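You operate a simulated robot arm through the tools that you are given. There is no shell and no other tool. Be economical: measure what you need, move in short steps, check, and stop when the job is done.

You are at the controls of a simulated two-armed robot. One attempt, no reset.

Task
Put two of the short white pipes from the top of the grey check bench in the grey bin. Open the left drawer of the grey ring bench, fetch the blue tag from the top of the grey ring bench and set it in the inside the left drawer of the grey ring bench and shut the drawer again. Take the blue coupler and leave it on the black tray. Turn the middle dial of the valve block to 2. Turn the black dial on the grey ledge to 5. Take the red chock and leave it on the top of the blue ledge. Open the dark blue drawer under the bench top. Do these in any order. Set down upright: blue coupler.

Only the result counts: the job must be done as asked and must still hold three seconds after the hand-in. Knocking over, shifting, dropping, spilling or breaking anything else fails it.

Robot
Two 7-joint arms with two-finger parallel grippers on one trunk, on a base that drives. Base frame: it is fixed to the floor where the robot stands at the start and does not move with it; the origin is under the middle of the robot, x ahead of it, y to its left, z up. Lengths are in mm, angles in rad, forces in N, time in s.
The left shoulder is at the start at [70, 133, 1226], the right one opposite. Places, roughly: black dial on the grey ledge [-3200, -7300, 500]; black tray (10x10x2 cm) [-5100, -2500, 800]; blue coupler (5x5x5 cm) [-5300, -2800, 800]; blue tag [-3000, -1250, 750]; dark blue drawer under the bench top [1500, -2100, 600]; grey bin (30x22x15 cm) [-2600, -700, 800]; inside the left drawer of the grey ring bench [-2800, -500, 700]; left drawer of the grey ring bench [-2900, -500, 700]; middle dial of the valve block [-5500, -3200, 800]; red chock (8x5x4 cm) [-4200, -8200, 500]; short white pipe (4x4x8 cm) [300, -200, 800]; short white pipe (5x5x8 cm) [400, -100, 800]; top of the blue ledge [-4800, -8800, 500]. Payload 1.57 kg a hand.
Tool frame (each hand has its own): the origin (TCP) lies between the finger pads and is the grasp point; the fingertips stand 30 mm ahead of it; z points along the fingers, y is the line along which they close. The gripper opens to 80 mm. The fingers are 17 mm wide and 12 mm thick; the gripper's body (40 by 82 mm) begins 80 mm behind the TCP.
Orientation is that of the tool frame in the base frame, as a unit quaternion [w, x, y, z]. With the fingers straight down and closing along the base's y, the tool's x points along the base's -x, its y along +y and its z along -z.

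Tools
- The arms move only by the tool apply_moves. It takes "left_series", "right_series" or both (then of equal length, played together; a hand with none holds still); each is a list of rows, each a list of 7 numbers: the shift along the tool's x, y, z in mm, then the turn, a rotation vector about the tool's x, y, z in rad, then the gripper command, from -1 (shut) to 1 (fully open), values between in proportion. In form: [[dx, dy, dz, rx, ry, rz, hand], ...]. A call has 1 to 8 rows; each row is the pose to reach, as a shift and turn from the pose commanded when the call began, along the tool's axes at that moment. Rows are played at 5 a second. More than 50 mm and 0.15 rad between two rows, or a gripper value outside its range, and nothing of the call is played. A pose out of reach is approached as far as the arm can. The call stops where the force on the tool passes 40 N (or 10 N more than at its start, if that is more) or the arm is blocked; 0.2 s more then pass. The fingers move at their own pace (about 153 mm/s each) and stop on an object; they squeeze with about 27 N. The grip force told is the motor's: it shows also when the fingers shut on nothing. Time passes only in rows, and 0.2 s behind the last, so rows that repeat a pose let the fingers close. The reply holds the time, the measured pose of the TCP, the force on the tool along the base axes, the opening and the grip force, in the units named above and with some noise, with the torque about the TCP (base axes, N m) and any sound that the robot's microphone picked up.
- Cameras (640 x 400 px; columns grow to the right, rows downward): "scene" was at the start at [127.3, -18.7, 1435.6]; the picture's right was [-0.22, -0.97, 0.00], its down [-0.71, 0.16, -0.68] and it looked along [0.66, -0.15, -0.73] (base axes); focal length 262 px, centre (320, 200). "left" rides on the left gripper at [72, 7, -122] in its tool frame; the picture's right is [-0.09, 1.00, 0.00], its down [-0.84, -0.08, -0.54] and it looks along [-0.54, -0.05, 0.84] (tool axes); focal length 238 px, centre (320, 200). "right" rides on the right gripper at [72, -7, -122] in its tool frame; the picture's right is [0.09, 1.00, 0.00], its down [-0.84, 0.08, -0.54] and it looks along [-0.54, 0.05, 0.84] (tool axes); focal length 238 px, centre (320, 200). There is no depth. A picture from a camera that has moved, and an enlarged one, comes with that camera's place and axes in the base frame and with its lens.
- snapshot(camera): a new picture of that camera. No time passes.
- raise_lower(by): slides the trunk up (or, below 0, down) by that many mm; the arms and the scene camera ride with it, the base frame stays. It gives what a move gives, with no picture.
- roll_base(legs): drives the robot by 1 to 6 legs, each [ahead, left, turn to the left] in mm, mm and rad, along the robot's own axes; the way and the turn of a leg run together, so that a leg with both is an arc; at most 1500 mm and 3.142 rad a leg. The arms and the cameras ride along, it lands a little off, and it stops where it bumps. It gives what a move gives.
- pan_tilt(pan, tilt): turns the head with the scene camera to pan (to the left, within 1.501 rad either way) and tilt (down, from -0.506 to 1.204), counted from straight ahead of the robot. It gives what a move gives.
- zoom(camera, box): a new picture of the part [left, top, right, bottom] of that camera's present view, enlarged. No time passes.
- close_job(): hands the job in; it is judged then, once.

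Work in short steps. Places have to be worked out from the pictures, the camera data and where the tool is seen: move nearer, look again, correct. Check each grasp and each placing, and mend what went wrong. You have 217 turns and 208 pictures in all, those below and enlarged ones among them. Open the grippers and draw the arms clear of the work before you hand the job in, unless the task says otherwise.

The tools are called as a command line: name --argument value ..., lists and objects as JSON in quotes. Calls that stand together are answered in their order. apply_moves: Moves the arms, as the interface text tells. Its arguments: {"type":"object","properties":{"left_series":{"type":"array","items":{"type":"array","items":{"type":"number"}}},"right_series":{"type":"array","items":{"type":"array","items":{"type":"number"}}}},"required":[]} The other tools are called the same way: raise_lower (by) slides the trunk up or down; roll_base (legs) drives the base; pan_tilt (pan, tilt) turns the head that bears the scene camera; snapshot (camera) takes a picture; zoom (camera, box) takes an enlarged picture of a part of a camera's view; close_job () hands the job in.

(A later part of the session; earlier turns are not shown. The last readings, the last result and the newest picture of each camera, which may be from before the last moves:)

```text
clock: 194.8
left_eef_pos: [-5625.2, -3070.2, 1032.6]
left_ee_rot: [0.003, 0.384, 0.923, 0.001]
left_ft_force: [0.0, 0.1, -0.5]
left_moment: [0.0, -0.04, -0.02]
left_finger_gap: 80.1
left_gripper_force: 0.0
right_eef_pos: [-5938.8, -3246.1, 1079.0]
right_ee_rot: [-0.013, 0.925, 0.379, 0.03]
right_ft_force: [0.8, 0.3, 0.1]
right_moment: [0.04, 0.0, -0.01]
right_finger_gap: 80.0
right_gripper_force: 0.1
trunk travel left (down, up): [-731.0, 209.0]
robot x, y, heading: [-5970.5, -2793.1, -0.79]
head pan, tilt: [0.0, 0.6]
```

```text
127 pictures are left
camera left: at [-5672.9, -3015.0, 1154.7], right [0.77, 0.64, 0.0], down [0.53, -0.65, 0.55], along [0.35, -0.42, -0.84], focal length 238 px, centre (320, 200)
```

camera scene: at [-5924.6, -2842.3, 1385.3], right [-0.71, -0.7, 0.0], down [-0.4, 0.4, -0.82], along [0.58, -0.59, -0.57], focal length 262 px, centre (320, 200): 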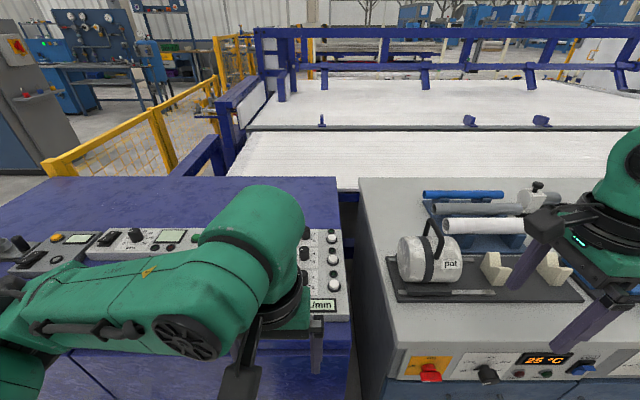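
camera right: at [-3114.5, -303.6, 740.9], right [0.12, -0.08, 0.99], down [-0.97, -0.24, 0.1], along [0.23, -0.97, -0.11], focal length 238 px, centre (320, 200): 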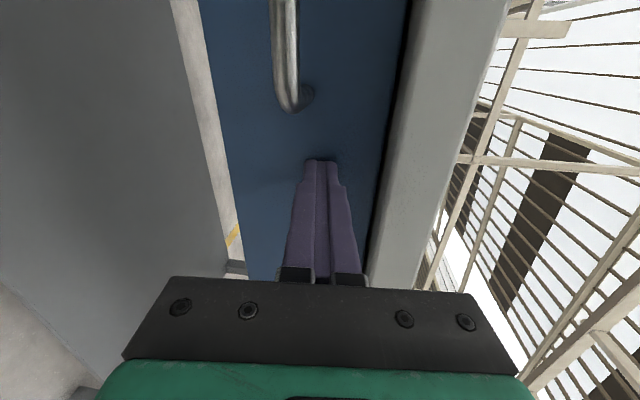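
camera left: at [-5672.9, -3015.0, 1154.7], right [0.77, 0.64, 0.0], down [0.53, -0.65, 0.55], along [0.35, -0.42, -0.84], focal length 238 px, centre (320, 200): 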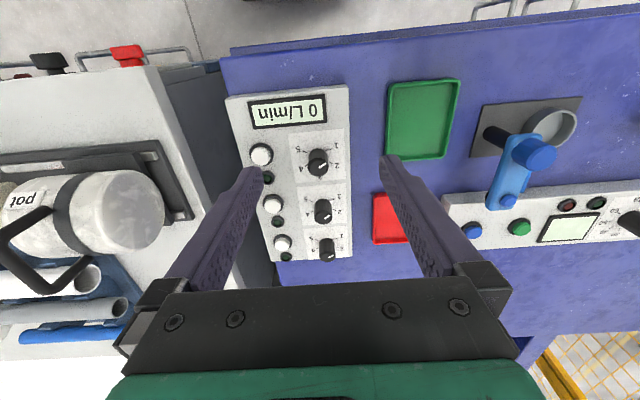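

zoom --camera "left" --box '[220, 80, 380, 280]'

zoom --camera "left" --box '[280, 170, 360, 270]'

```text
2.00 times, centred on (300, 180) of left
camera zoom: at [-5672.9, -3015.0, 1154.7], right [0.77, 0.64, 0.0], down [0.53, -0.65, 0.55], along [0.35, -0.42, -0.84], focal length 477 px, centre (360, 240)
```

zoom: 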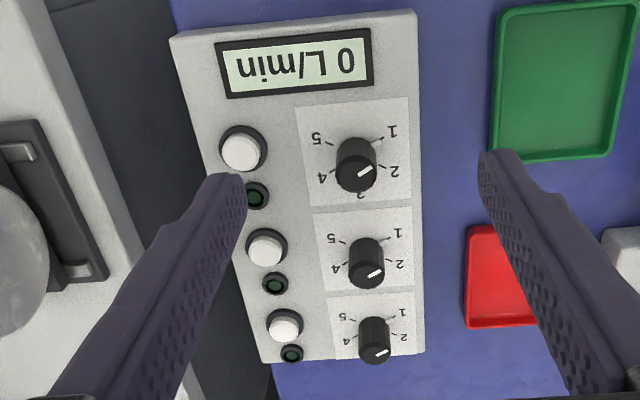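

```text
4.00 times, centred on (320, 220) of left
camera zoom: at [-5672.9, -3015.0, 1154.7], right [0.77, 0.64, 0.0], down [0.53, -0.65, 0.55], along [0.35, -0.42, -0.84], focal length 953 px, centre (320, 120)
```

zoom: 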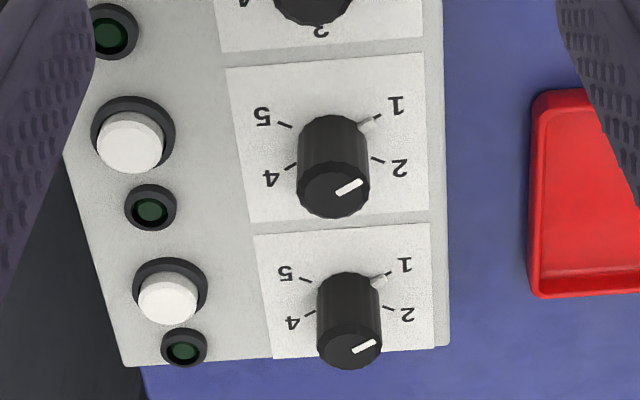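

All three dials point at 1. For the middle dial I need +60° clockwise from above to reach 2. I pre-rotate the left hand by -0.9 rad, drive 40 mm closer and lower the trunk.

apply_moves --left_series '[[0, 0, 0, 0, 0, -0.15, 0.2], [0, 0, 0, 0, 0, -0.3, 0.1], [0, 0, 0, 0, 0, -0.45, 0.1], [0, 0, 0, 0, 0, -0.6, 0.1], [0, 0, 0, 0, 0, -0.75, 0.1], [0, 0, 0, 0, 0, -0.9, 0.1], [0, 0, 0, 0, 0, -0.9, 0.1]]'

roll_base --legs '[[40, 0, 0]]'

raise_lower --by -60

snapshot --camera "left"

```text
clock: 196.4
left_eef_pos: [-5625.7, -3070.2, 1031.4]
left_ee_rot: [0.002, -0.058, 0.998, 0.0]
left_ft_force: [-0.3, 0.6, 1.1]
left_moment: [0.01, 0.01, 0.04]
left_finger_gap: 44.0
left_gripper_force: 0.1
right_eef_pos: [-5938.7, -3246.8, 1080.8]
right_ee_rot: [-0.013, 0.925, 0.379, 0.031]
right_ft_force: [-0.6, -0.4, 0.3]
right_moment: [-0.01, 0.0, -0.03]
right_finger_gap: 80.0
right_gripper_force: 0.0
trunk travel left (down, up): [-731.0, 209.0]
robot x, y, heading: [-5969.9, -2795.6, -0.792]
head pan, tilt: [0.0, 0.6]
```

```text
clock: 197.3
left_eef_pos: [-5600.4, -3094.9, 1034.6]
left_ee_rot: [0.004, -0.055, 0.998, -0.003]
left_ft_force: [-0.1, 0.4, -0.6]
left_moment: [-0.03, 0.0, 0.02]
left_finger_gap: 43.9
left_gripper_force: 0.1
right_eef_pos: [-5912.4, -3271.4, 1081.5]
right_ee_rot: [-0.01, 0.925, 0.379, 0.03]
right_ft_force: [0.3, 0.7, -0.3]
right_moment: [-0.02, -0.02, 0.04]
right_finger_gap: 79.8
right_gripper_force: 0.1
trunk travel left (down, up): [-731.0, 209.0]
robot x, y, heading: [-5945.5, -2820.4, -0.79]
head pan, tilt: [0.0, 0.6]
```

```text
clock: 198.3
left_eef_pos: [-5597.5, -3097.2, 973.3]
left_ee_rot: [0.003, -0.055, 0.998, -0.002]
left_ft_force: [-0.5, 0.5, 0.8]
left_moment: [0.0, -0.03, -0.02]
left_finger_gap: 43.9
left_gripper_force: 0.0
right_eef_pos: [-5911.0, -3273.6, 1019.1]
right_ee_rot: [-0.012, 0.925, 0.379, 0.03]
right_ft_force: [0.5, 0.0, -0.8]
right_moment: [-0.02, 0.02, -0.05]
right_finger_gap: 80.0
right_gripper_force: 0.0
trunk travel left (down, up): [-671.0, 269.0]
robot x, y, heading: [-5946.4, -2820.3, -0.786]
head pan, tilt: [0.0, 0.6]
```

```text
124 pictures are left
camera left: at [-5672.3, -3099.0, 1094.4], right [-0.02, 1.0, 0.0], down [0.84, 0.02, 0.55], along [0.55, 0.01, -0.84], focal length 238 px, centre (320, 200)
```

left: 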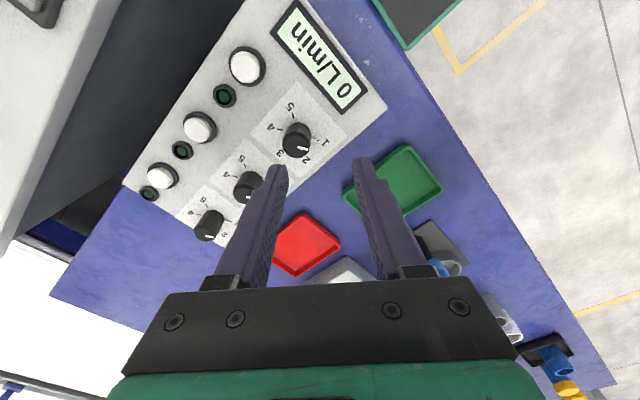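

Middle dial is at about [-5541,-3175]. Move the hand above it, staying high, and look again.

apply_moves --left_series '[[-20, -35, 0, 0, 0, 0, 0.1], [-40, -70, 0, 0, 0, 0, 0.1], [-47, -84, 20, 0, 0, 0, 0.1], [-47, -84, 20, 0, 0, 0, 0.1]]'

snapshot --camera "left"

```text
clock: 199.3
left_eef_pos: [-5542.6, -3175.7, 951.8]
left_ee_rot: [0.002, -0.054, 0.999, -0.001]
left_ft_force: [-0.2, 0.7, 0.5]
left_moment: [0.02, 0.01, 0.01]
left_finger_gap: 44.1
left_gripper_force: 0.0
right_eef_pos: [-5910.1, -3273.8, 1019.5]
right_ee_rot: [-0.012, 0.925, 0.379, 0.029]
right_ft_force: [-0.1, 0.2, 0.2]
right_moment: [0.0, 0.02, -0.03]
right_finger_gap: 80.3
right_gripper_force: 0.1
trunk travel left (down, up): [-671.0, 269.0]
robot x, y, heading: [-5946.9, -2821.2, -0.793]
head pan, tilt: [0.0, 0.6]
```

```text
123 pictures are left
camera left: at [-5616.3, -3177.7, 1074.7], right [-0.02, 1.0, 0.0], down [0.84, 0.02, 0.55], along [0.55, 0.01, -0.84], focal length 238 px, centre (320, 200)
```

left: 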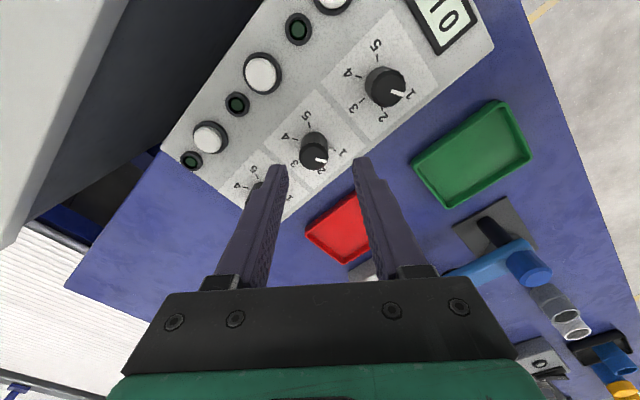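

Refined: knob at tool offset (-17,-5), top z≈858. Approach to just above and look.

apply_moves --left_series '[[-17, -5, 20, 0, 0, 0, 0.1], [-17, -5, 45, 0, 0, 0, 0.1], [-17, -5, 52, 0, 0, 0, 0.1], [-17, -5, 52, 0, 0, 0, 0.1]]'

snapshot --camera "left"

```text
clock: 200.3
left_eef_pos: [-5524.3, -3178.5, 900.0]
left_ee_rot: [0.003, -0.054, 0.999, -0.001]
left_ft_force: [0.1, 0.0, -0.4]
left_moment: [0.02, 0.01, 0.02]
left_finger_gap: 44.1
left_gripper_force: 0.0
right_eef_pos: [-5909.2, -3274.6, 1019.1]
right_ee_rot: [-0.013, 0.925, 0.379, 0.03]
right_ft_force: [1.1, 0.9, 0.6]
right_moment: [0.0, 0.01, -0.02]
right_finger_gap: 80.0
right_gripper_force: 0.1
trunk travel left (down, up): [-671.0, 269.0]
robot x, y, heading: [-5944.2, -2821.7, -0.789]
head pan, tilt: [0.0, 0.6]
```

```text
122 pictures are left
camera left: at [-5597.4, -3180.9, 1021.8], right [-0.02, 1.0, 0.0], down [0.84, 0.02, 0.55], along [0.55, 0.01, -0.84], focal length 238 px, centre (320, 200)
```

left: 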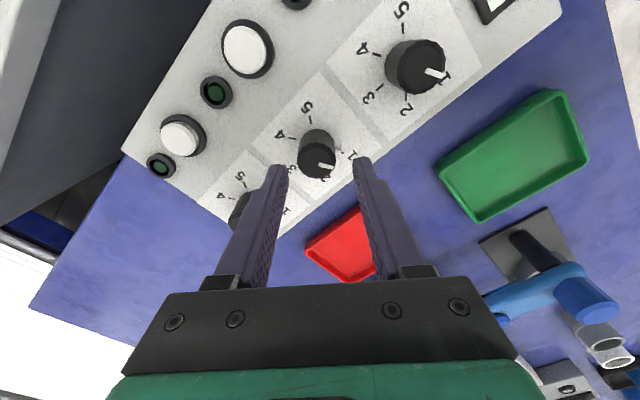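

Roughly centred. Descend 20 mm more and re-check.

apply_moves --left_series '[[2, -2, 10, 0, 0, 0, 0.1], [2, -2, 22, 0, 0, 0, 0.1], [2, -2, 22, 0, 0, 0, 0.1]]'

zoom --camera "left" --box '[220, 100, 420, 225]'

```text
clock: 201.1
left_eef_pos: [-5525.9, -3181.1, 879.4]
left_ee_rot: [0.002, -0.056, 0.998, 0.0]
left_ft_force: [0.6, 0.5, 0.1]
left_moment: [0.02, 0.02, -0.01]
left_finger_gap: 44.1
left_gripper_force: 0.0
right_eef_pos: [-5909.9, -3275.7, 1018.8]
right_ee_rot: [-0.013, 0.925, 0.379, 0.031]
right_ft_force: [0.3, 0.7, -0.3]
right_moment: [0.02, 0.01, 0.04]
right_finger_gap: 80.0
right_gripper_force: 0.0
trunk travel left (down, up): [-671.0, 269.0]
robot x, y, heading: [-5944.4, -2817.6, -0.792]
head pan, tilt: [0.0, 0.6]
```

```text
3.20 times, centred on (320, 162) of left
camera zoom: at [-5600.0, -3183.2, 1000.3], right [-0.02, 1.0, 0.0], down [0.84, 0.02, 0.55], along [0.55, 0.01, -0.84], focal length 763 px, centre (320, 320)
```

zoom: 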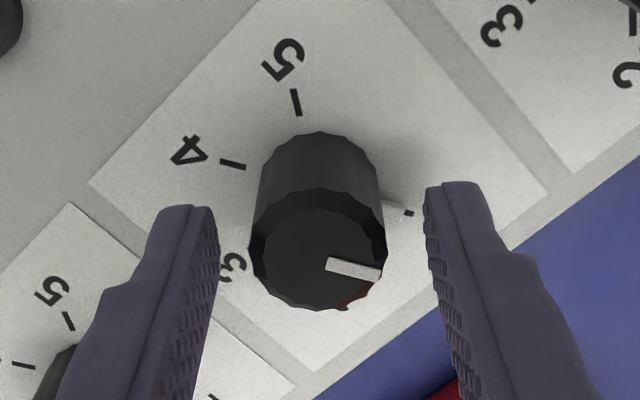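

Knob is centred within a few mm. Lower 13 mm and close on it.

apply_moves --left_series '[[-4, 0, 6, 0, 0, 0, 0.1], [-4, 0, 13, 0, 0, 0, 0.1], [-4, 0, 13, 0, 0, 0, -1], [-4, 0, 13, 0, 0, 0, -1], [-4, 0, 13, 0, 0, 0, -1]]'

zoom --camera "left" --box '[220, 100, 420, 225]'

```text
clock: 202.3
left_eef_pos: [-5522.2, -3181.4, 865.4]
left_ee_rot: [0.003, -0.055, 0.998, -0.001]
left_ft_force: [0.8, -1.6, -0.1]
left_moment: [0.02, 0.19, 0.01]
left_finger_gap: 27.6
left_gripper_force: 37.8
right_eef_pos: [-5909.5, -3275.5, 1020.1]
right_ee_rot: [-0.014, 0.925, 0.379, 0.03]
right_ft_force: [0.9, 0.0, 0.8]
right_moment: [-0.04, 0.0, -0.01]
right_finger_gap: 79.9
right_gripper_force: 0.1
trunk travel left (down, up): [-671.0, 269.0]
robot x, y, heading: [-5946.1, -2816.8, -0.795]
head pan, tilt: [0.0, 0.6]
```

```text
3.20 times, centred on (320, 162) of left
camera zoom: at [-5595.9, -3183.1, 987.2], right [-0.02, 1.0, 0.0], down [0.84, 0.02, 0.55], along [0.55, 0.01, -0.84], focal length 763 px, centre (320, 320)
```

zoom: 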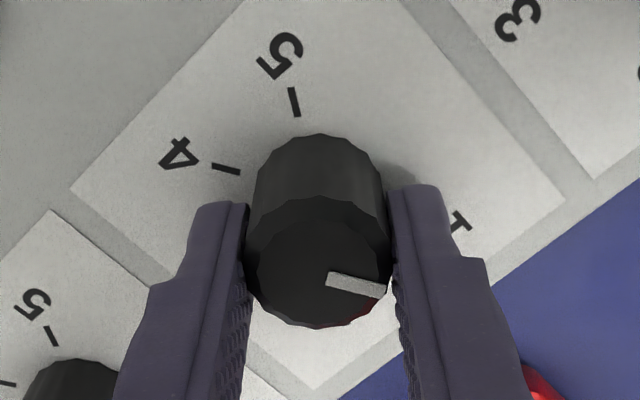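

Firm on the knob. Turn +60° in steps.

apply_moves --left_series '[[0, 0, 0, 0, 0, 0.14, -1], [0, 0, 0, 0, 0, 0.28, -1], [0, 0, 0, 0, 0, 0.42, -1], [0, 0, 0, 0, 0, 0.56, -1], [0, 0, 0, 0, 0, 0.7, -1], [0, 0, 0, 0, 0, 0.84, -1], [0, 0, 0, 0, 0, 0.95, -1], [0, 0, 0, 0, 0, 1.05, -1]]'

snapshot --camera "left"

```text
clock: 204.1
left_eef_pos: [-5524.0, -3184.7, 865.4]
left_ee_rot: [0.003, 0.455, 0.891, 0.001]
left_ft_force: [-6.1, -17.3, 2.4]
left_moment: [-0.79, 0.63, 0.09]
left_finger_gap: 27.4
left_gripper_force: 38.2
right_eef_pos: [-5911.4, -3278.4, 1017.6]
right_ee_rot: [-0.014, 0.925, 0.379, 0.032]
right_ft_force: [-0.1, 0.1, 0.5]
right_moment: [-0.01, 0.0, 0.0]
right_finger_gap: 80.0
right_gripper_force: 0.1
trunk travel left (down, up): [-671.0, 269.0]
robot x, y, heading: [-5948.0, -2821.6, -0.793]
head pan, tilt: [0.0, 0.6]
```

```text
119 pictures are left
camera left: at [-5562.3, -3123.2, 987.3], right [0.86, 0.51, 0.0], down [0.43, -0.72, 0.55], along [0.28, -0.47, -0.84], focal length 238 px, centre (320, 200)
```

left: 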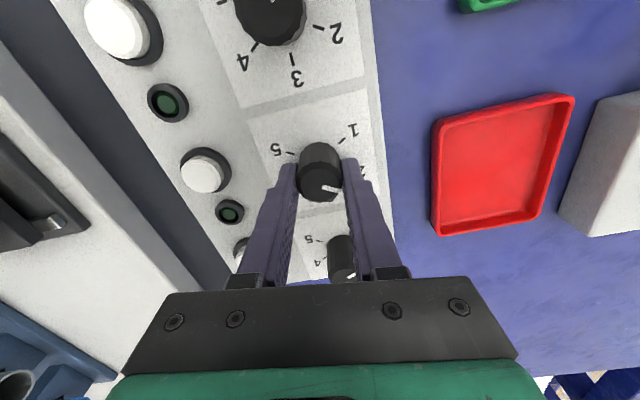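

Turned with the hand. Release, lift, and check the pointer.

apply_moves --left_series '[[0, 0, 0, 0, 0, 0, 0.1], [0, 0, 0, 0, 0, 0, 0.1], [0, 0, -30, 0, 0, 0, 0.1], [0, 0, -75, 0, 0, 0, 0.1], [30, 0, -110, 0, 0, 0, 0.1]]'

zoom --camera "left" --box '[240, 80, 400, 180]'

```text
clock: 205.3
left_eef_pos: [-5538.7, -3153.2, 974.3]
left_ee_rot: [0.003, 0.452, 0.892, 0.0]
left_ft_force: [0.2, -0.6, -0.2]
left_moment: [-0.02, 0.02, -0.01]
left_finger_gap: 44.1
left_gripper_force: 0.0
right_eef_pos: [-5911.0, -3273.3, 1020.6]
right_ee_rot: [-0.012, 0.925, 0.379, 0.029]
right_ft_force: [-0.3, 1.1, -0.3]
right_moment: [0.0, -0.01, 0.01]
right_finger_gap: 80.0
right_gripper_force: 0.1
trunk travel left (down, up): [-671.0, 269.0]
robot x, y, heading: [-5945.1, -2821.5, -0.789]
head pan, tilt: [0.0, 0.6]
```

```text
4.00 times, centred on (320, 130) of left
camera zoom: at [-5579.4, -3092.7, 1096.5], right [0.86, 0.51, 0.0], down [0.43, -0.72, 0.55], along [0.28, -0.47, -0.84], focal length 953 px, centre (320, 480)
```

zoom: 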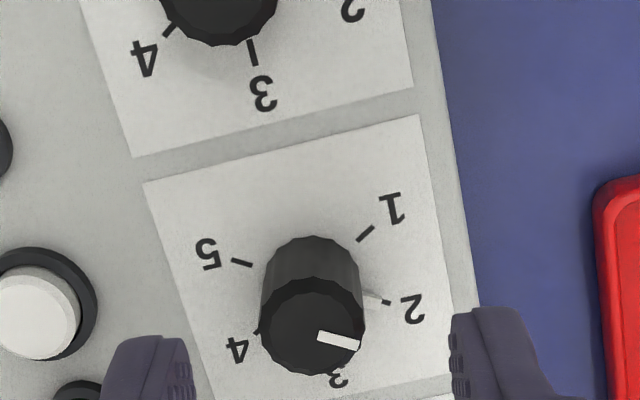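

The pointer is exactly at 2. Next are the low ledges beyond the conveyor; I retract the left hand, back off, strafe left to the aisle end and look down it.

apply_moves --left_series '[[40, 0, -20, 0, 0, -0.1, 1], [80, 0, -40, 0, 0, -0.15, 1], [120, 0, -50, 0, 0, -0.15, 1], [160, 0, -50, 0, 0, -0.15, 1]]'

roll_base --legs '[[-280, 0, 0], [0, 1400, 0], [0, 700, 0]]'

pan_tilt --pan 0 --tilt 0.25

snapshot --camera "scene"

```text
clock: 206.3
left_eef_pos: [-5636.1, -3024.5, 1025.4]
left_ee_rot: [0.003, 0.385, 0.923, 0.0]
left_ft_force: [-0.3, -0.1, 0.2]
left_moment: [0.0, -0.01, -0.03]
left_finger_gap: 80.1
left_gripper_force: 0.1
right_eef_pos: [-5910.8, -3273.1, 1020.8]
right_ee_rot: [-0.012, 0.925, 0.379, 0.029]
right_ft_force: [0.2, 0.0, -0.2]
right_moment: [-0.04, 0.01, -0.01]
right_finger_gap: 80.1
right_gripper_force: 0.2
trunk travel left (down, up): [-671.0, 269.0]
robot x, y, heading: [-5940.8, -2822.3, -0.79]
head pan, tilt: [0.0, 0.6]
```

```text
clock: 218.3
left_eef_pos: [-4336.3, -1348.3, 1024.1]
left_ee_rot: [0.002, 0.385, 0.923, 0.001]
left_ft_force: [0.8, -0.5, -0.5]
left_moment: [-0.02, -0.01, 0.01]
left_finger_gap: 79.9
left_gripper_force: 0.0
right_eef_pos: [-4612.5, -1595.3, 1021.1]
right_ee_rot: [-0.013, 0.925, 0.378, 0.03]
right_ft_force: [0.3, 0.2, -0.3]
right_moment: [-0.01, -0.01, 0.04]
right_finger_gap: 80.2
right_gripper_force: 0.0
trunk travel left (down, up): [-671.0, 269.0]
robot x, y, heading: [-4646.6, -1145.2, -0.792]
head pan, tilt: [0.0, 0.6]
```

```text
clock: 219.1
left_eef_pos: [-4336.2, -1347.4, 1025.4]
left_ee_rot: [0.003, 0.386, 0.923, 0.001]
left_ft_force: [-0.7, 0.7, -0.5]
left_moment: [-0.02, 0.0, -0.01]
left_finger_gap: 80.2
left_gripper_force: 0.1
right_eef_pos: [-4612.7, -1594.7, 1019.3]
right_ee_rot: [-0.013, 0.926, 0.377, 0.031]
right_ft_force: [0.0, -1.2, 0.1]
right_moment: [0.01, 0.02, -0.01]
right_finger_gap: 80.4
right_gripper_force: 0.1
trunk travel left (down, up): [-671.0, 269.0]
robot x, y, heading: [-4644.5, -1141.9, -0.79]
head pan, tilt: [0.0, 0.25]
```

```text
117 pictures are left
camera scene: at [-4546.5, -1244.6, 1357.4], right [-0.71, -0.7, 0.0], down [-0.17, 0.18, -0.97], along [0.68, -0.69, -0.25], focal length 262 px, centre (320, 200)
```

scene: 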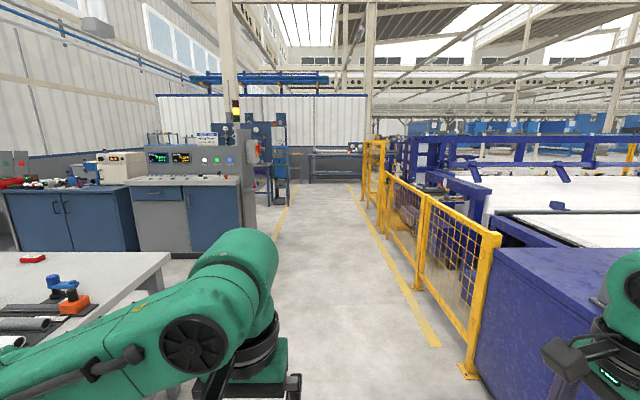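

The aisle is clear for several metres. Drive 4.2 m down it and look to the right.

roll_base --legs '[[1500, -60, 0], [1500, 0, 0], [1200, 0, 0]]'

pan_tilt --pan -0.9 --tilt 0.25

snapshot --camera "scene"

```text
refused: leg 1 is longer than a leg can be; nothing moved
```

```text
clock: 220.3
left_eef_pos: [-4337.2, -1348.3, 1024.4]
left_ee_rot: [0.002, 0.386, 0.923, 0.0]
left_ft_force: [0.0, -0.2, 0.6]
left_moment: [0.02, 0.01, -0.02]
left_finger_gap: 79.8
left_gripper_force: 0.0
right_eef_pos: [-4613.3, -1594.6, 1020.6]
right_ee_rot: [-0.014, 0.925, 0.378, 0.03]
right_ft_force: [0.0, 0.2, -0.5]
right_moment: [0.02, 0.01, 0.03]
right_finger_gap: 80.0
right_gripper_force: 0.0
trunk travel left (down, up): [-671.0, 269.0]
robot x, y, heading: [-4647.5, -1142.2, -0.79]
head pan, tilt: [-0.901, 0.25]
```

```text
116 pictures are left
camera scene: at [-4623.3, -1270.7, 1357.5], right [-0.99, 0.12, 0.0], down [0.03, 0.25, -0.97], along [-0.12, -0.96, -0.25], focal length 262 px, centre (320, 200)
```

scene: 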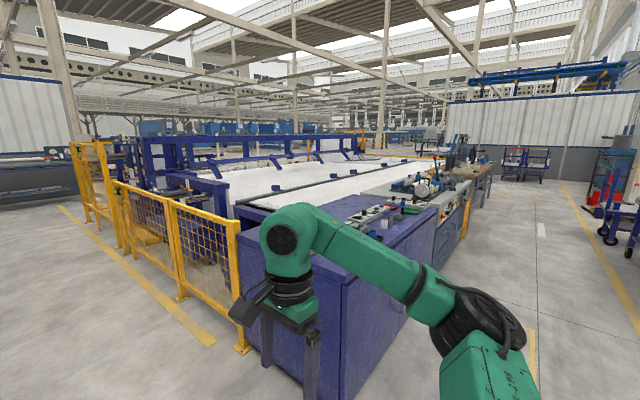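

Leg slightly too long; redo.

roll_base --legs '[[1490, -60, 0], [1500, 0, 0], [1200, 0, 0]]'

snapshot --camera "scene"

```text
clock: 240.3
left_eef_pos: [-1483.9, -4379.8, 1024.7]
left_ee_rot: [0.003, 0.393, 0.919, 0.001]
left_ft_force: [-0.5, -0.9, -0.3]
left_moment: [0.01, 0.02, -0.02]
left_finger_gap: 80.1
left_gripper_force: 0.0
right_eef_pos: [-1764.3, -4622.0, 1020.0]
right_ee_rot: [-0.013, 0.928, 0.37, 0.03]
right_ft_force: [0.1, -0.1, -0.1]
right_moment: [0.02, 0.01, 0.0]
right_finger_gap: 79.7
right_gripper_force: 0.0
trunk travel left (down, up): [-671.0, 269.0]
robot x, y, heading: [-1789.3, -4166.3, -0.811]
head pan, tilt: [-0.901, 0.25]
```

```text
115 pictures are left
camera scene: at [-1769.1, -4298.4, 1357.5], right [-0.99, 0.14, 0.0], down [0.03, 0.24, -0.97], along [-0.13, -0.96, -0.25], focal length 262 px, centre (320, 200)
```

scene: 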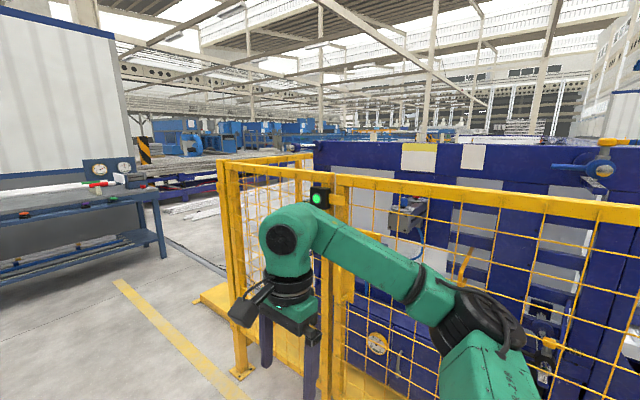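

The fence ends ≈1.25 m further. Drive past it, turn right and look.

roll_base --legs '[[1500, 0, 0], [450, 0, 0], [0, 0, -1.57]]'

pan_tilt --pan 0 --tilt 0.3

snapshot --camera "scene"

```text
clock: 253.9
left_eef_pos: [-638.4, -5874.9, 1024.0]
left_ee_rot: [0.002, 0.926, 0.377, -0.001]
left_ft_force: [1.0, -0.2, -0.1]
left_moment: [-0.03, 0.01, 0.0]
left_finger_gap: 80.2
left_gripper_force: 0.1
right_eef_pos: [-885.4, -5597.8, 1019.2]
right_ee_rot: [0.012, 0.921, -0.388, 0.03]
right_ft_force: [0.5, -0.1, 0.3]
right_moment: [0.0, 0.02, -0.01]
right_finger_gap: 79.7
right_gripper_force: 0.1
trunk travel left (down, up): [-671.0, 269.0]
robot x, y, heading: [-429.6, -5566.5, -2.365]
head pan, tilt: [-0.901, 0.25]
```

```text
clock: 255.1
left_eef_pos: [-638.5, -5875.4, 1025.2]
left_ee_rot: [0.002, 0.926, 0.378, -0.001]
left_ft_force: [0.4, -0.5, 0.5]
left_moment: [0.01, -0.02, -0.02]
left_finger_gap: 79.8
left_gripper_force: 0.0
right_eef_pos: [-885.5, -5599.3, 1018.5]
right_ee_rot: [0.012, 0.921, -0.389, 0.031]
right_ft_force: [-0.1, 0.0, 0.8]
right_moment: [-0.01, 0.01, -0.01]
right_finger_gap: 79.8
right_gripper_force: 0.0
trunk travel left (down, up): [-671.0, 269.0]
robot x, y, heading: [-435.1, -5563.6, -2.37]
head pan, tilt: [0.0, 0.3]
```

```text
114 pictures are left
camera scene: at [-534.5, -5667.9, 1352.8], right [-0.7, 0.72, 0.0], down [0.21, 0.21, -0.96], along [-0.68, -0.67, -0.3], focal length 262 px, centre (320, 200)
```

scene: 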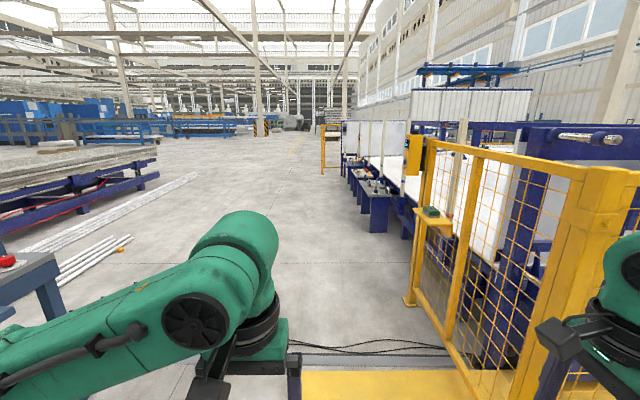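

Low ledges with items line the right side ahead. Zoom in.

zoom --camera "scene" --box '[310, 120, 460, 245]'

```text
3.20 times, centred on (385, 182) of scene
camera zoom: at [-534.5, -5667.9, 1352.8], right [-0.7, 0.72, 0.0], down [0.21, 0.21, -0.96], along [-0.68, -0.67, -0.3], focal length 837 px, centre (112, 256)
```

zoom: 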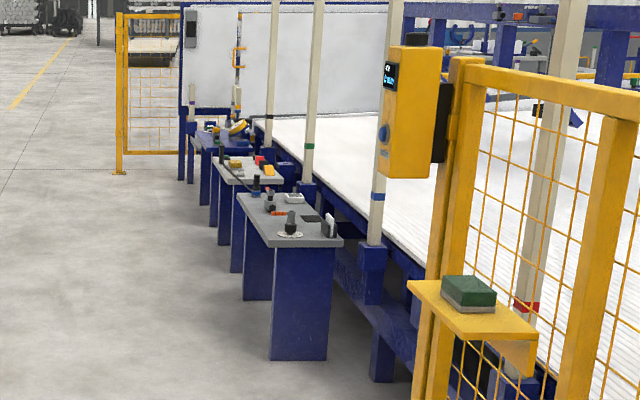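

The grey ledge with the black dial is nearest (dial ≈[-3195,-7335]), then a second ledge with the red chock, then the blue ledge. I drive alongside and turn to face the first.

roll_base --legs '[[1480, 100, 0], [1500, 0, 0], [150, 0, 0], [0, 0, -1.57], [150, 0, 0]]'

pan_tilt --pan 0 --tilt 0.75

snapshot --camera "scene"

```text
clock: 259.3
left_eef_pos: [-1137.5, -6434.8, 1024.2]
left_ee_rot: [0.001, 0.925, 0.381, 0.0]
left_ft_force: [0.0, 0.2, 0.2]
left_moment: [0.01, 0.01, -0.04]
left_finger_gap: 80.1
left_gripper_force: 0.1
right_eef_pos: [-1384.1, -6159.5, 1017.3]
right_ee_rot: [0.011, 0.922, -0.387, 0.031]
right_ft_force: [1.1, 1.1, 0.0]
right_moment: [0.0, -0.01, -0.03]
right_finger_gap: 80.0
right_gripper_force: 0.1
trunk travel left (down, up): [-671.0, 269.0]
robot x, y, heading: [-931.0, -6122.5, -2.367]
head pan, tilt: [0.0, 0.3]
stopped in leg 1: the robot was blocked; the commanded pose is now the measured one
```

```text
clock: 260.2
left_eef_pos: [-1135.3, -6435.9, 1024.1]
left_ee_rot: [0.002, 0.925, 0.381, 0.0]
left_ft_force: [0.9, 0.0, 0.5]
left_moment: [0.02, 0.0, 0.04]
left_finger_gap: 80.2
left_gripper_force: 0.1
right_eef_pos: [-1383.7, -6159.4, 1018.7]
right_ee_rot: [0.012, 0.921, -0.387, 0.031]
right_ft_force: [0.2, -0.2, -0.8]
right_moment: [0.02, -0.02, -0.02]
right_finger_gap: 80.0
right_gripper_force: 0.0
trunk travel left (down, up): [-671.0, 269.0]
robot x, y, heading: [-930.3, -6120.3, -2.361]
head pan, tilt: [0.0, 0.75]
```

```text
112 pictures are left
camera scene: at [-1025.7, -6218.4, 1312.4], right [-0.7, 0.71, 0.0], down [0.49, 0.48, -0.73], along [-0.52, -0.51, -0.68], focal length 262 px, centre (320, 200)
```

scene: 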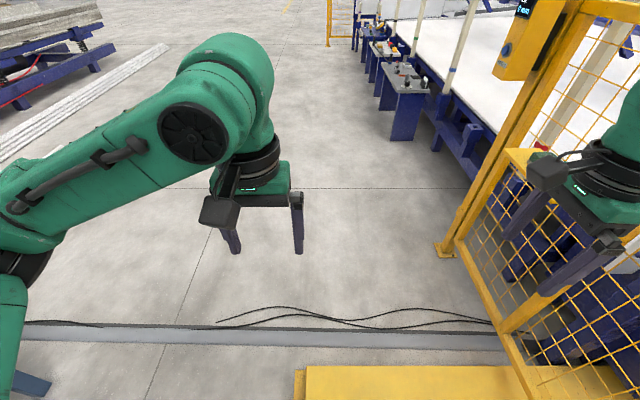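

The base was blocked, probably by the yellow item on the floor. Zoom to understand it.

zoom --camera "scene" --box '[200, 280, 560, 400]'

pan_tilt --pan 0.35 --tilt 1.1

snapshot --camera "scene"

```text
1.78 times, centred on (380, 340) of scene
camera zoom: at [-1025.7, -6218.4, 1312.4], right [-0.7, 0.71, 0.0], down [0.49, 0.48, -0.73], along [-0.52, -0.51, -0.68], focal length 465 px, centre (213, -49)
```

zoom: 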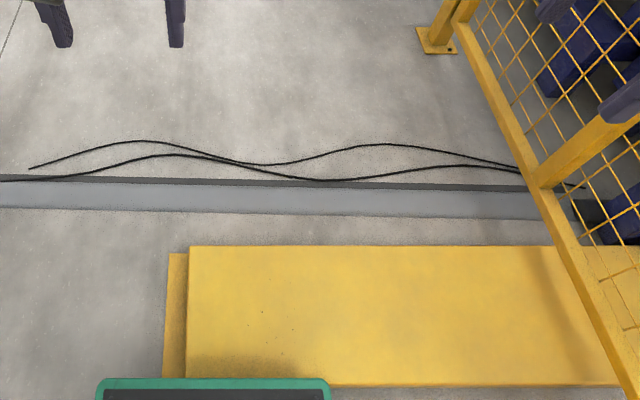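

```text
clock: 261.1
left_eef_pos: [-1135.6, -6433.3, 1024.8]
left_ee_rot: [0.002, 0.925, 0.38, 0.0]
left_ft_force: [-1.4, 0.1, 0.4]
left_moment: [0.01, 0.01, 0.03]
left_finger_gap: 80.1
left_gripper_force: 0.0
right_eef_pos: [-1382.9, -6159.2, 1020.9]
right_ee_rot: [0.012, 0.922, -0.387, 0.031]
right_ft_force: [0.6, 0.4, 0.2]
right_moment: [0.01, 0.01, 0.01]
right_finger_gap: 80.0
right_gripper_force: 0.2
trunk travel left (down, up): [-671.0, 269.0]
robot x, y, heading: [-926.4, -6127.9, -2.362]
head pan, tilt: [0.351, 1.1]
```

```text
110 pictures are left
camera scene: at [-993.3, -6216.6, 1286.7], right [-0.9, 0.43, 0.0], down [0.38, 0.81, -0.45], along [-0.19, -0.41, -0.89], focal length 262 px, centre (320, 200)
```

scene: 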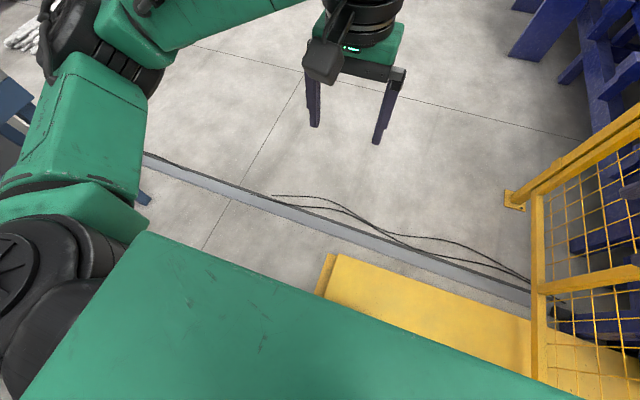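

A yellow step blocks the right half of my path. I back slightly, strafe 450 mm left and try crossing the thin floor strip.

roll_base --legs '[[-60, 0, 0], [0, 450, 0], [700, 0, 0]]'

```text
clock: 267.8
left_eef_pos: [-1268.4, -7197.2, 1024.5]
left_ee_rot: [0.003, 0.924, 0.381, -0.002]
left_ft_force: [0.2, -0.3, 0.3]
left_moment: [-0.02, 0.02, 0.02]
left_finger_gap: 80.0
left_gripper_force: 0.1
right_eef_pos: [-1514.5, -6921.4, 1020.0]
right_ee_rot: [0.012, 0.922, -0.387, 0.03]
right_ft_force: [0.0, 0.1, 0.1]
right_moment: [0.03, 0.02, -0.01]
right_finger_gap: 80.1
right_gripper_force: 0.0
trunk travel left (down, up): [-671.0, 269.0]
robot x, y, heading: [-1063.1, -6885.3, -2.364]
head pan, tilt: [0.351, 1.1]
```

Crossed. Continue to the dial ledge and turn to face it.

roll_base --legs '[[1450, -200, 0], [300, -220, 0], [0, 0, -1.57]]'

pan_tilt --pan 0 --tilt 0.75

snapshot --camera "scene"

```text
clock: 280.8
left_eef_pos: [-2909.9, -7616.9, 1024.3]
left_ee_rot: [0.002, 0.926, -0.377, -0.002]
left_ft_force: [-0.5, -0.5, -0.2]
left_moment: [-0.01, 0.05, 0.01]
left_finger_gap: 80.0
left_gripper_force: 0.1
right_eef_pos: [-2640.2, -7364.0, 1019.9]
right_ee_rot: [-0.031, -0.385, 0.922, -0.014]
right_ft_force: [0.0, -0.5, 0.2]
right_moment: [0.01, 0.0, -0.01]
right_finger_gap: 79.9
right_gripper_force: 0.2
trunk travel left (down, up): [-671.0, 269.0]
robot x, y, heading: [-2598.3, -7819.9, 2.36]
head pan, tilt: [0.351, 1.1]
```

```text
clock: 281.6
left_eef_pos: [-2911.1, -7614.3, 1024.7]
left_ee_rot: [0.001, 0.926, -0.378, -0.001]
left_ft_force: [0.0, -0.2, -0.3]
left_moment: [-0.02, 0.0, -0.02]
left_finger_gap: 80.0
left_gripper_force: 0.1
right_eef_pos: [-2638.2, -7364.9, 1019.6]
right_ee_rot: [-0.031, -0.385, 0.922, -0.013]
right_ft_force: [-0.6, 0.9, 0.2]
right_moment: [-0.02, 0.03, 0.03]
right_finger_gap: 79.9
right_gripper_force: 0.1
trunk travel left (down, up): [-671.0, 269.0]
robot x, y, heading: [-2595.6, -7817.8, 2.365]
head pan, tilt: [0.0, 0.75]
```

```text
109 pictures are left
camera scene: at [-2692.7, -7724.6, 1312.4], right [0.7, 0.71, 0.0], down [0.49, -0.48, -0.73], along [-0.52, 0.51, -0.68], focal length 262 px, centre (320, 200)
```

scene: 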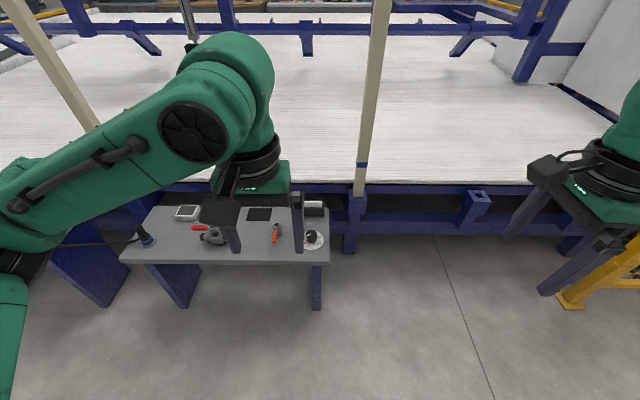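

The dial is at ahead ≈776, left 27. I drive in 330 mm with 40 mm right, then lower the trunk.

roll_base --legs '[[0, -45, 0], [320, 0, 0]]'

raise_lower --by -330

snapshot --camera "left"

snapshot --camera "scene"

```text
clock: 284.2
left_eef_pos: [-3109.8, -7356.2, 1023.7]
left_ee_rot: [0.001, 0.926, -0.379, -0.002]
left_ft_force: [0.2, 0.0, 0.1]
left_moment: [-0.03, 0.01, 0.0]
left_finger_gap: 80.2
left_gripper_force: 0.0
right_eef_pos: [-2838.6, -7104.4, 1018.8]
right_ee_rot: [-0.03, -0.385, 0.922, -0.014]
right_ft_force: [0.3, 0.7, -0.1]
right_moment: [0.02, 0.02, 0.03]
right_finger_gap: 79.8
right_gripper_force: 0.0
trunk travel left (down, up): [-671.0, 269.0]
robot x, y, heading: [-2800.3, -7556.1, 2.364]
head pan, tilt: [0.0, 0.75]
```

```text
clock: 287.5
left_eef_pos: [-3110.7, -7356.6, 694.4]
left_ee_rot: [0.001, 0.926, -0.378, -0.002]
left_ft_force: [1.0, 0.1, 0.1]
left_moment: [0.0, 0.03, -0.03]
left_finger_gap: 79.9
left_gripper_force: 0.0
right_eef_pos: [-2839.5, -7105.5, 689.1]
right_ee_rot: [-0.03, -0.385, 0.922, -0.013]
right_ft_force: [-0.1, -0.1, -0.4]
right_moment: [0.01, 0.0, 0.0]
right_finger_gap: 80.0
right_gripper_force: 0.1
trunk travel left (down, up): [-341.0, 599.0]
robot x, y, heading: [-2800.8, -7556.9, 2.363]
head pan, tilt: [0.0, 0.75]
```

```text
108 pictures are left
camera left: at [-3064.7, -7411.7, 816.4], right [-0.76, -0.65, 0.0], down [-0.54, 0.64, 0.54], along [-0.35, 0.41, -0.84], focal length 238 px, centre (320, 200)
```

left: 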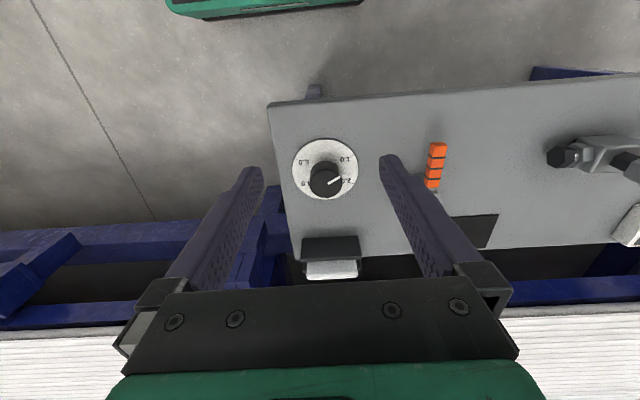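

```text
107 pictures are left
camera scene: at [-2893.1, -7464.6, 982.5], right [0.7, 0.71, 0.0], down [0.49, -0.48, -0.73], along [-0.52, 0.51, -0.68], focal length 262 px, centre (320, 200)
```

scene: 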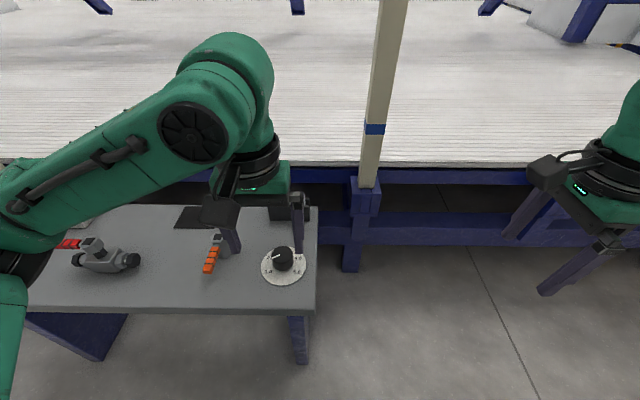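

Zoom on the dial to read its scale.

zoom --camera "left" --box '[275, 125, 375, 212]'

zoom --camera "scene" --box '[240, 230, 320, 300]'

```text
4.60 times, centred on (325, 168) of left
camera zoom: at [-3064.7, -7411.7, 816.4], right [-0.76, -0.65, 0.0], down [-0.54, 0.64, 0.54], along [-0.35, 0.41, -0.84], focal length 1096 px, centre (297, 345)
```

zoom: 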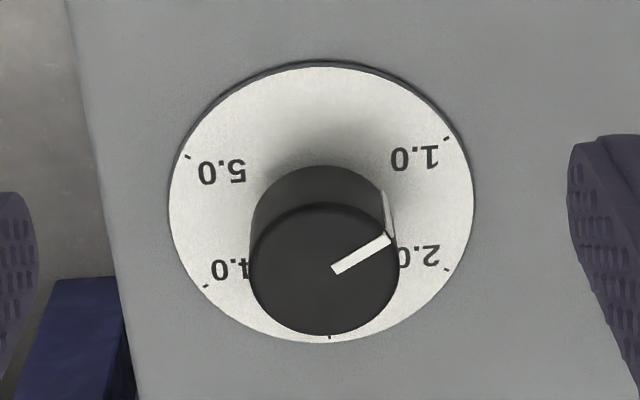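

```text
5.71 times, centred on (280, 265) of scene
camera zoom: at [-2893.1, -7464.6, 982.5], right [0.7, 0.71, 0.0], down [0.49, -0.48, -0.73], along [-0.52, 0.51, -0.68], focal length 1495 px, centre (549, -171)
```

zoom: 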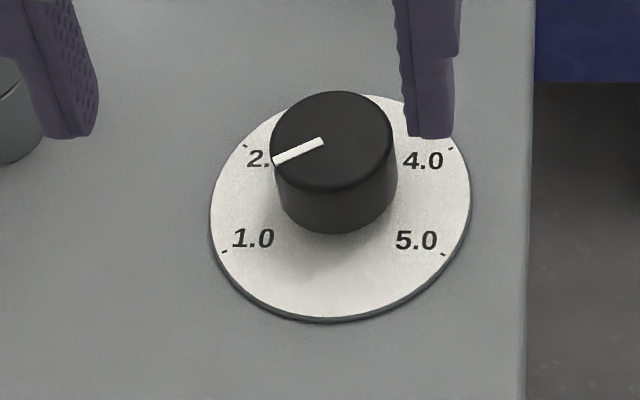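

The dial points at 1.0 and runs clockwise 2-3-4-5 in ≈60° steps, so it needs about 240° clockwise. I move the left hand over it (≈80 mm ahead) while pre-rotating -1.2 rad.

apply_moves --left_series '[[-10, 0, 0, 0, 0, -0.15, 0.7], [-20, 0, 0, 0, 0, -0.3, 0.7], [-30, 0, 0, 0, 0, -0.45, 0.7], [-40, 0, 0, 0, 0, -0.6, 0.7], [-50, 0, 10, 0, 0, -0.75, 0.7], [-60, 1, 20, 0, 0, -0.9, 0.7], [-70, 1, 30, 0, 0, -1.05, 0.7], [-79, 1, 40, 0, 0, -1.2, 0.7]]'

snapshot --camera "left"

```text
clock: 289.3
left_eef_pos: [-3169.4, -7301.8, 652.7]
left_ee_rot: [0.0, 0.977, 0.213, -0.003]
left_ft_force: [0.3, -0.2, 0.5]
left_moment: [-0.01, -0.02, 0.02]
left_finger_gap: 68.0
left_gripper_force: 0.0
right_eef_pos: [-2839.9, -7103.8, 689.2]
right_ee_rot: [-0.031, -0.385, 0.922, -0.014]
right_ft_force: [0.2, 0.0, 0.2]
right_moment: [0.01, 0.01, -0.01]
right_finger_gap: 79.9
right_gripper_force: 0.1
trunk travel left (down, up): [-341.0, 599.0]
robot x, y, heading: [-2799.3, -7559.0, 2.364]
head pan, tilt: [0.0, 0.75]
```

```text
104 pictures are left
camera left: at [-3101.0, -7278.1, 776.2], right [0.33, -0.94, 0.0], down [-0.79, -0.28, 0.55], along [-0.52, -0.18, -0.84], focal length 238 px, centre (320, 200)
```

left: 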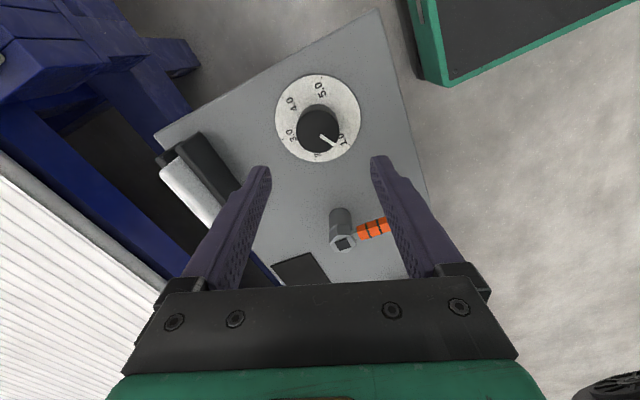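

Hand is centred within 5 mm. Descend to knob height (TCP≈548) and close.

apply_moves --left_series '[[5, -1, 30, 0, 0, -0.1, 0.7], [5, -1, 60, 0, 0, -0.1, 0.7], [5, -1, 85, 0, 0, -0.1, 0.7], [5, -1, 103, 0, 0, -0.1, 0.7], [5, -1, 103, 0, 0, -0.1, 0.7], [5, -1, 103, 0, 0, -0.1, -1], [5, -1, 103, 0, 0, -0.1, -1], [5, -1, 103, 0, 0, -0.1, -1]]'

snapshot --camera "left"

```text
clock: 291.1
left_eef_pos: [-3166.7, -7297.4, 551.9]
left_ee_rot: [-0.001, 0.966, 0.26, -0.002]
left_ft_force: [-10.3, 17.4, -0.2]
left_moment: [0.84, 0.11, -0.14]
left_finger_gap: 42.4
left_gripper_force: 45.0
right_eef_pos: [-2840.4, -7102.9, 688.1]
right_ee_rot: [-0.031, -0.385, 0.922, -0.014]
right_ft_force: [0.4, 0.7, -0.5]
right_moment: [-0.04, -0.01, -0.01]
right_finger_gap: 80.2
right_gripper_force: 0.1
trunk travel left (down, up): [-341.0, 599.0]
robot x, y, heading: [-2801.9, -7552.8, 2.368]
head pan, tilt: [0.0, 0.75]
```

```text
103 pictures are left
camera left: at [-3101.0, -7267.4, 672.9], right [0.42, -0.91, 0.0], down [-0.76, -0.35, 0.55], along [-0.5, -0.23, -0.84], focal length 238 px, centre (320, 200)
```

left: 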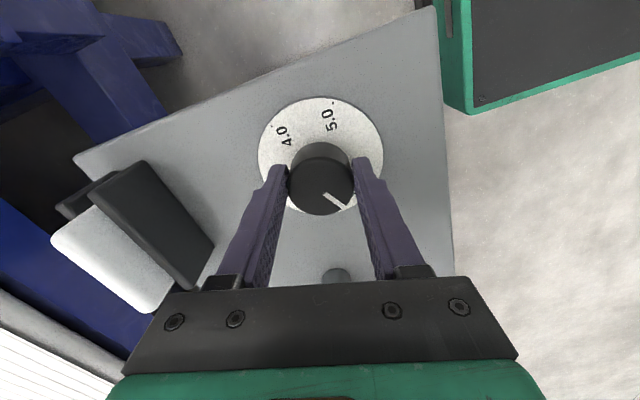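

Gripped (42 mm). First stroke: rotate +1.2 rad.

apply_moves --left_series '[[0, 0, 0, 0, 0, 0.15, -1], [0, 0, 0, 0, 0, 0.3, -1], [0, 0, 0, 0, 0, 0.45, -1], [0, 0, 0, 0, 0, 0.6, -1], [0, 0, 0, 0, 0, 0.75, -1], [0, 0, 0, 0, 0, 0.9, -1], [0, 0, 0, 0, 0, 1.05, -1], [0, 0, 0, 0, 0, 1.2, -1]]'

apply_moves --left_series '[[0, 0, 0, 0, 0, 0.1, -1], [0, 0, 0, 0, 0, 0.2, -1], [0, 0, 0, 0, 0, 0.2, 0.8], [0, 0, 0, 0, 0, 0.2, 0.8]]'

snapshot --camera "left"

```text
clock: 292.9
left_eef_pos: [-3166.2, -7302.3, 551.3]
left_ee_rot: [0.003, 0.943, -0.332, -0.001]
left_ft_force: [-11.3, -25.9, -0.5]
left_moment: [0.32, 0.75, 0.19]
left_finger_gap: 42.7
left_gripper_force: 45.4
right_eef_pos: [-2840.7, -7106.1, 692.2]
right_ee_rot: [-0.028, -0.385, 0.922, -0.013]
right_ft_force: [0.4, 0.0, -0.2]
right_moment: [-0.01, 0.01, -0.01]
right_finger_gap: 79.8
right_gripper_force: 0.0
trunk travel left (down, up): [-341.0, 599.0]
robot x, y, heading: [-2797.7, -7553.2, 2.361]
head pan, tilt: [0.0, 0.75]
```

```text
clock: 293.9
left_eef_pos: [-3163.9, -7297.2, 552.8]
left_ee_rot: [0.001, 0.905, -0.425, -0.002]
left_ft_force: [-0.5, -0.5, -0.1]
left_moment: [-0.01, -0.05, 0.03]
left_finger_gap: 72.3
left_gripper_force: 0.0
right_eef_pos: [-2838.5, -7103.7, 689.8]
right_ee_rot: [-0.029, -0.386, 0.922, -0.014]
right_ft_force: [-1.0, -0.7, -0.3]
right_moment: [-0.02, -0.02, -0.01]
right_finger_gap: 80.0
right_gripper_force: 0.1
trunk travel left (down, up): [-341.0, 599.0]
robot x, y, heading: [-2794.1, -7557.4, 2.371]
head pan, tilt: [0.0, 0.75]
```

```text
102 pictures are left
camera left: at [-3123.6, -7357.8, 673.6], right [-0.82, -0.57, 0.0], down [-0.47, 0.69, 0.54], along [-0.31, 0.45, -0.84], focal length 238 px, centre (320, 200)
```

left: 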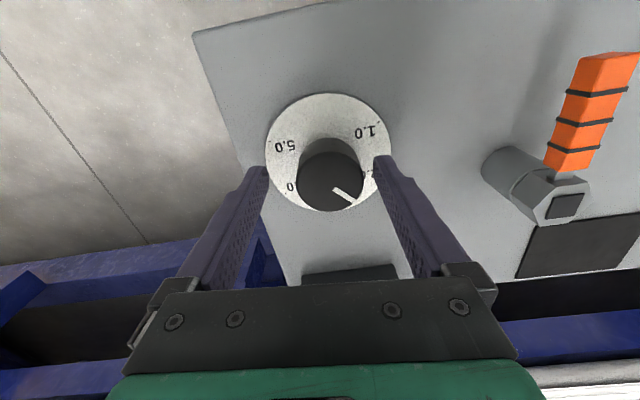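

Knob turned with the hand. Rotate back -1.4 rad with fingers open, re-centring by 6 mm.

apply_moves --left_series '[[0, 5, 0, 0, 0, 0, 0.9], [0, 6, 0, 0, 0, -0.15, 0.9], [0, 6, 0, 0, 0, -0.3, 0.9], [0, 6, 0, 0, 0, -0.45, 0.9], [0, 6, 0, 0, 0, -0.6, 0.9], [0, 6, 0, 0, 0, -0.75, 0.9], [0, 6, 0, 0, 0, -0.9, 0.9], [0, 6, 0, 0, 0, -1.05, 0.9]]'

apply_moves --left_series '[[0, 0, 0, 0, 0, -0.15, 0.9], [0, 0, 0, 0, 0, -0.3, 0.9], [0, 0, 0, 0, 0, -0.35, 0.9], [0, 0, 0, 0, 0, -0.35, 0.9]]'

snapshot --camera "left"

```text
clock: 295.7
left_eef_pos: [-3169.1, -7303.6, 551.2]
left_ee_rot: [0.0, 0.996, 0.088, -0.004]
left_ft_force: [0.4, 0.1, 0.6]
left_moment: [0.0, 0.03, 0.0]
left_finger_gap: 76.1
left_gripper_force: 0.1
right_eef_pos: [-2838.8, -7104.1, 688.7]
right_ee_rot: [-0.031, -0.385, 0.922, -0.014]
right_ft_force: [0.0, 0.7, -0.5]
right_moment: [0.02, 0.02, 0.0]
right_finger_gap: 80.2
right_gripper_force: 0.1
trunk travel left (down, up): [-341.0, 599.0]
robot x, y, heading: [-2797.4, -7556.1, 2.364]
head pan, tilt: [0.0, 0.75]
```

```text
clock: 296.7
left_eef_pos: [-3167.8, -7301.9, 551.8]
left_ee_rot: [0.0, 0.966, 0.26, -0.002]
left_ft_force: [-0.5, 0.0, -0.3]
left_moment: [0.02, -0.01, 0.0]
left_finger_gap: 76.0
left_gripper_force: 0.0
right_eef_pos: [-2840.1, -7103.4, 689.1]
right_ee_rot: [-0.031, -0.386, 0.922, -0.013]
right_ft_force: [-0.3, 0.1, 0.5]
right_moment: [0.01, 0.0, -0.02]
right_finger_gap: 79.9
right_gripper_force: 0.1
trunk travel left (down, up): [-341.0, 599.0]
robot x, y, heading: [-2796.7, -7555.2, 2.364]
head pan, tilt: [0.0, 0.75]
```

```text
101 pictures are left
camera left: at [-3104.0, -7272.6, 673.6], right [0.42, -0.91, 0.0], down [-0.76, -0.35, 0.55], along [-0.5, -0.23, -0.84], focal length 238 px, centre (320, 200)
```

left: 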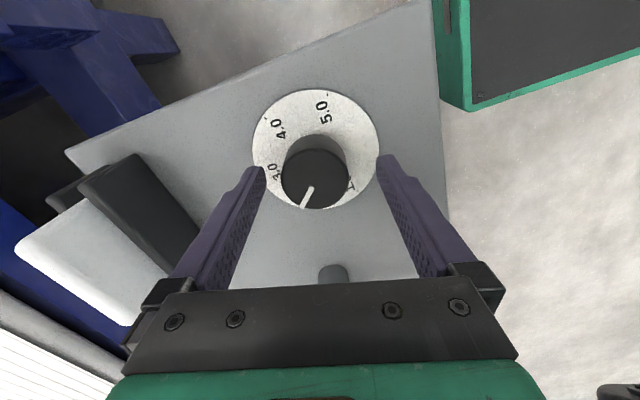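

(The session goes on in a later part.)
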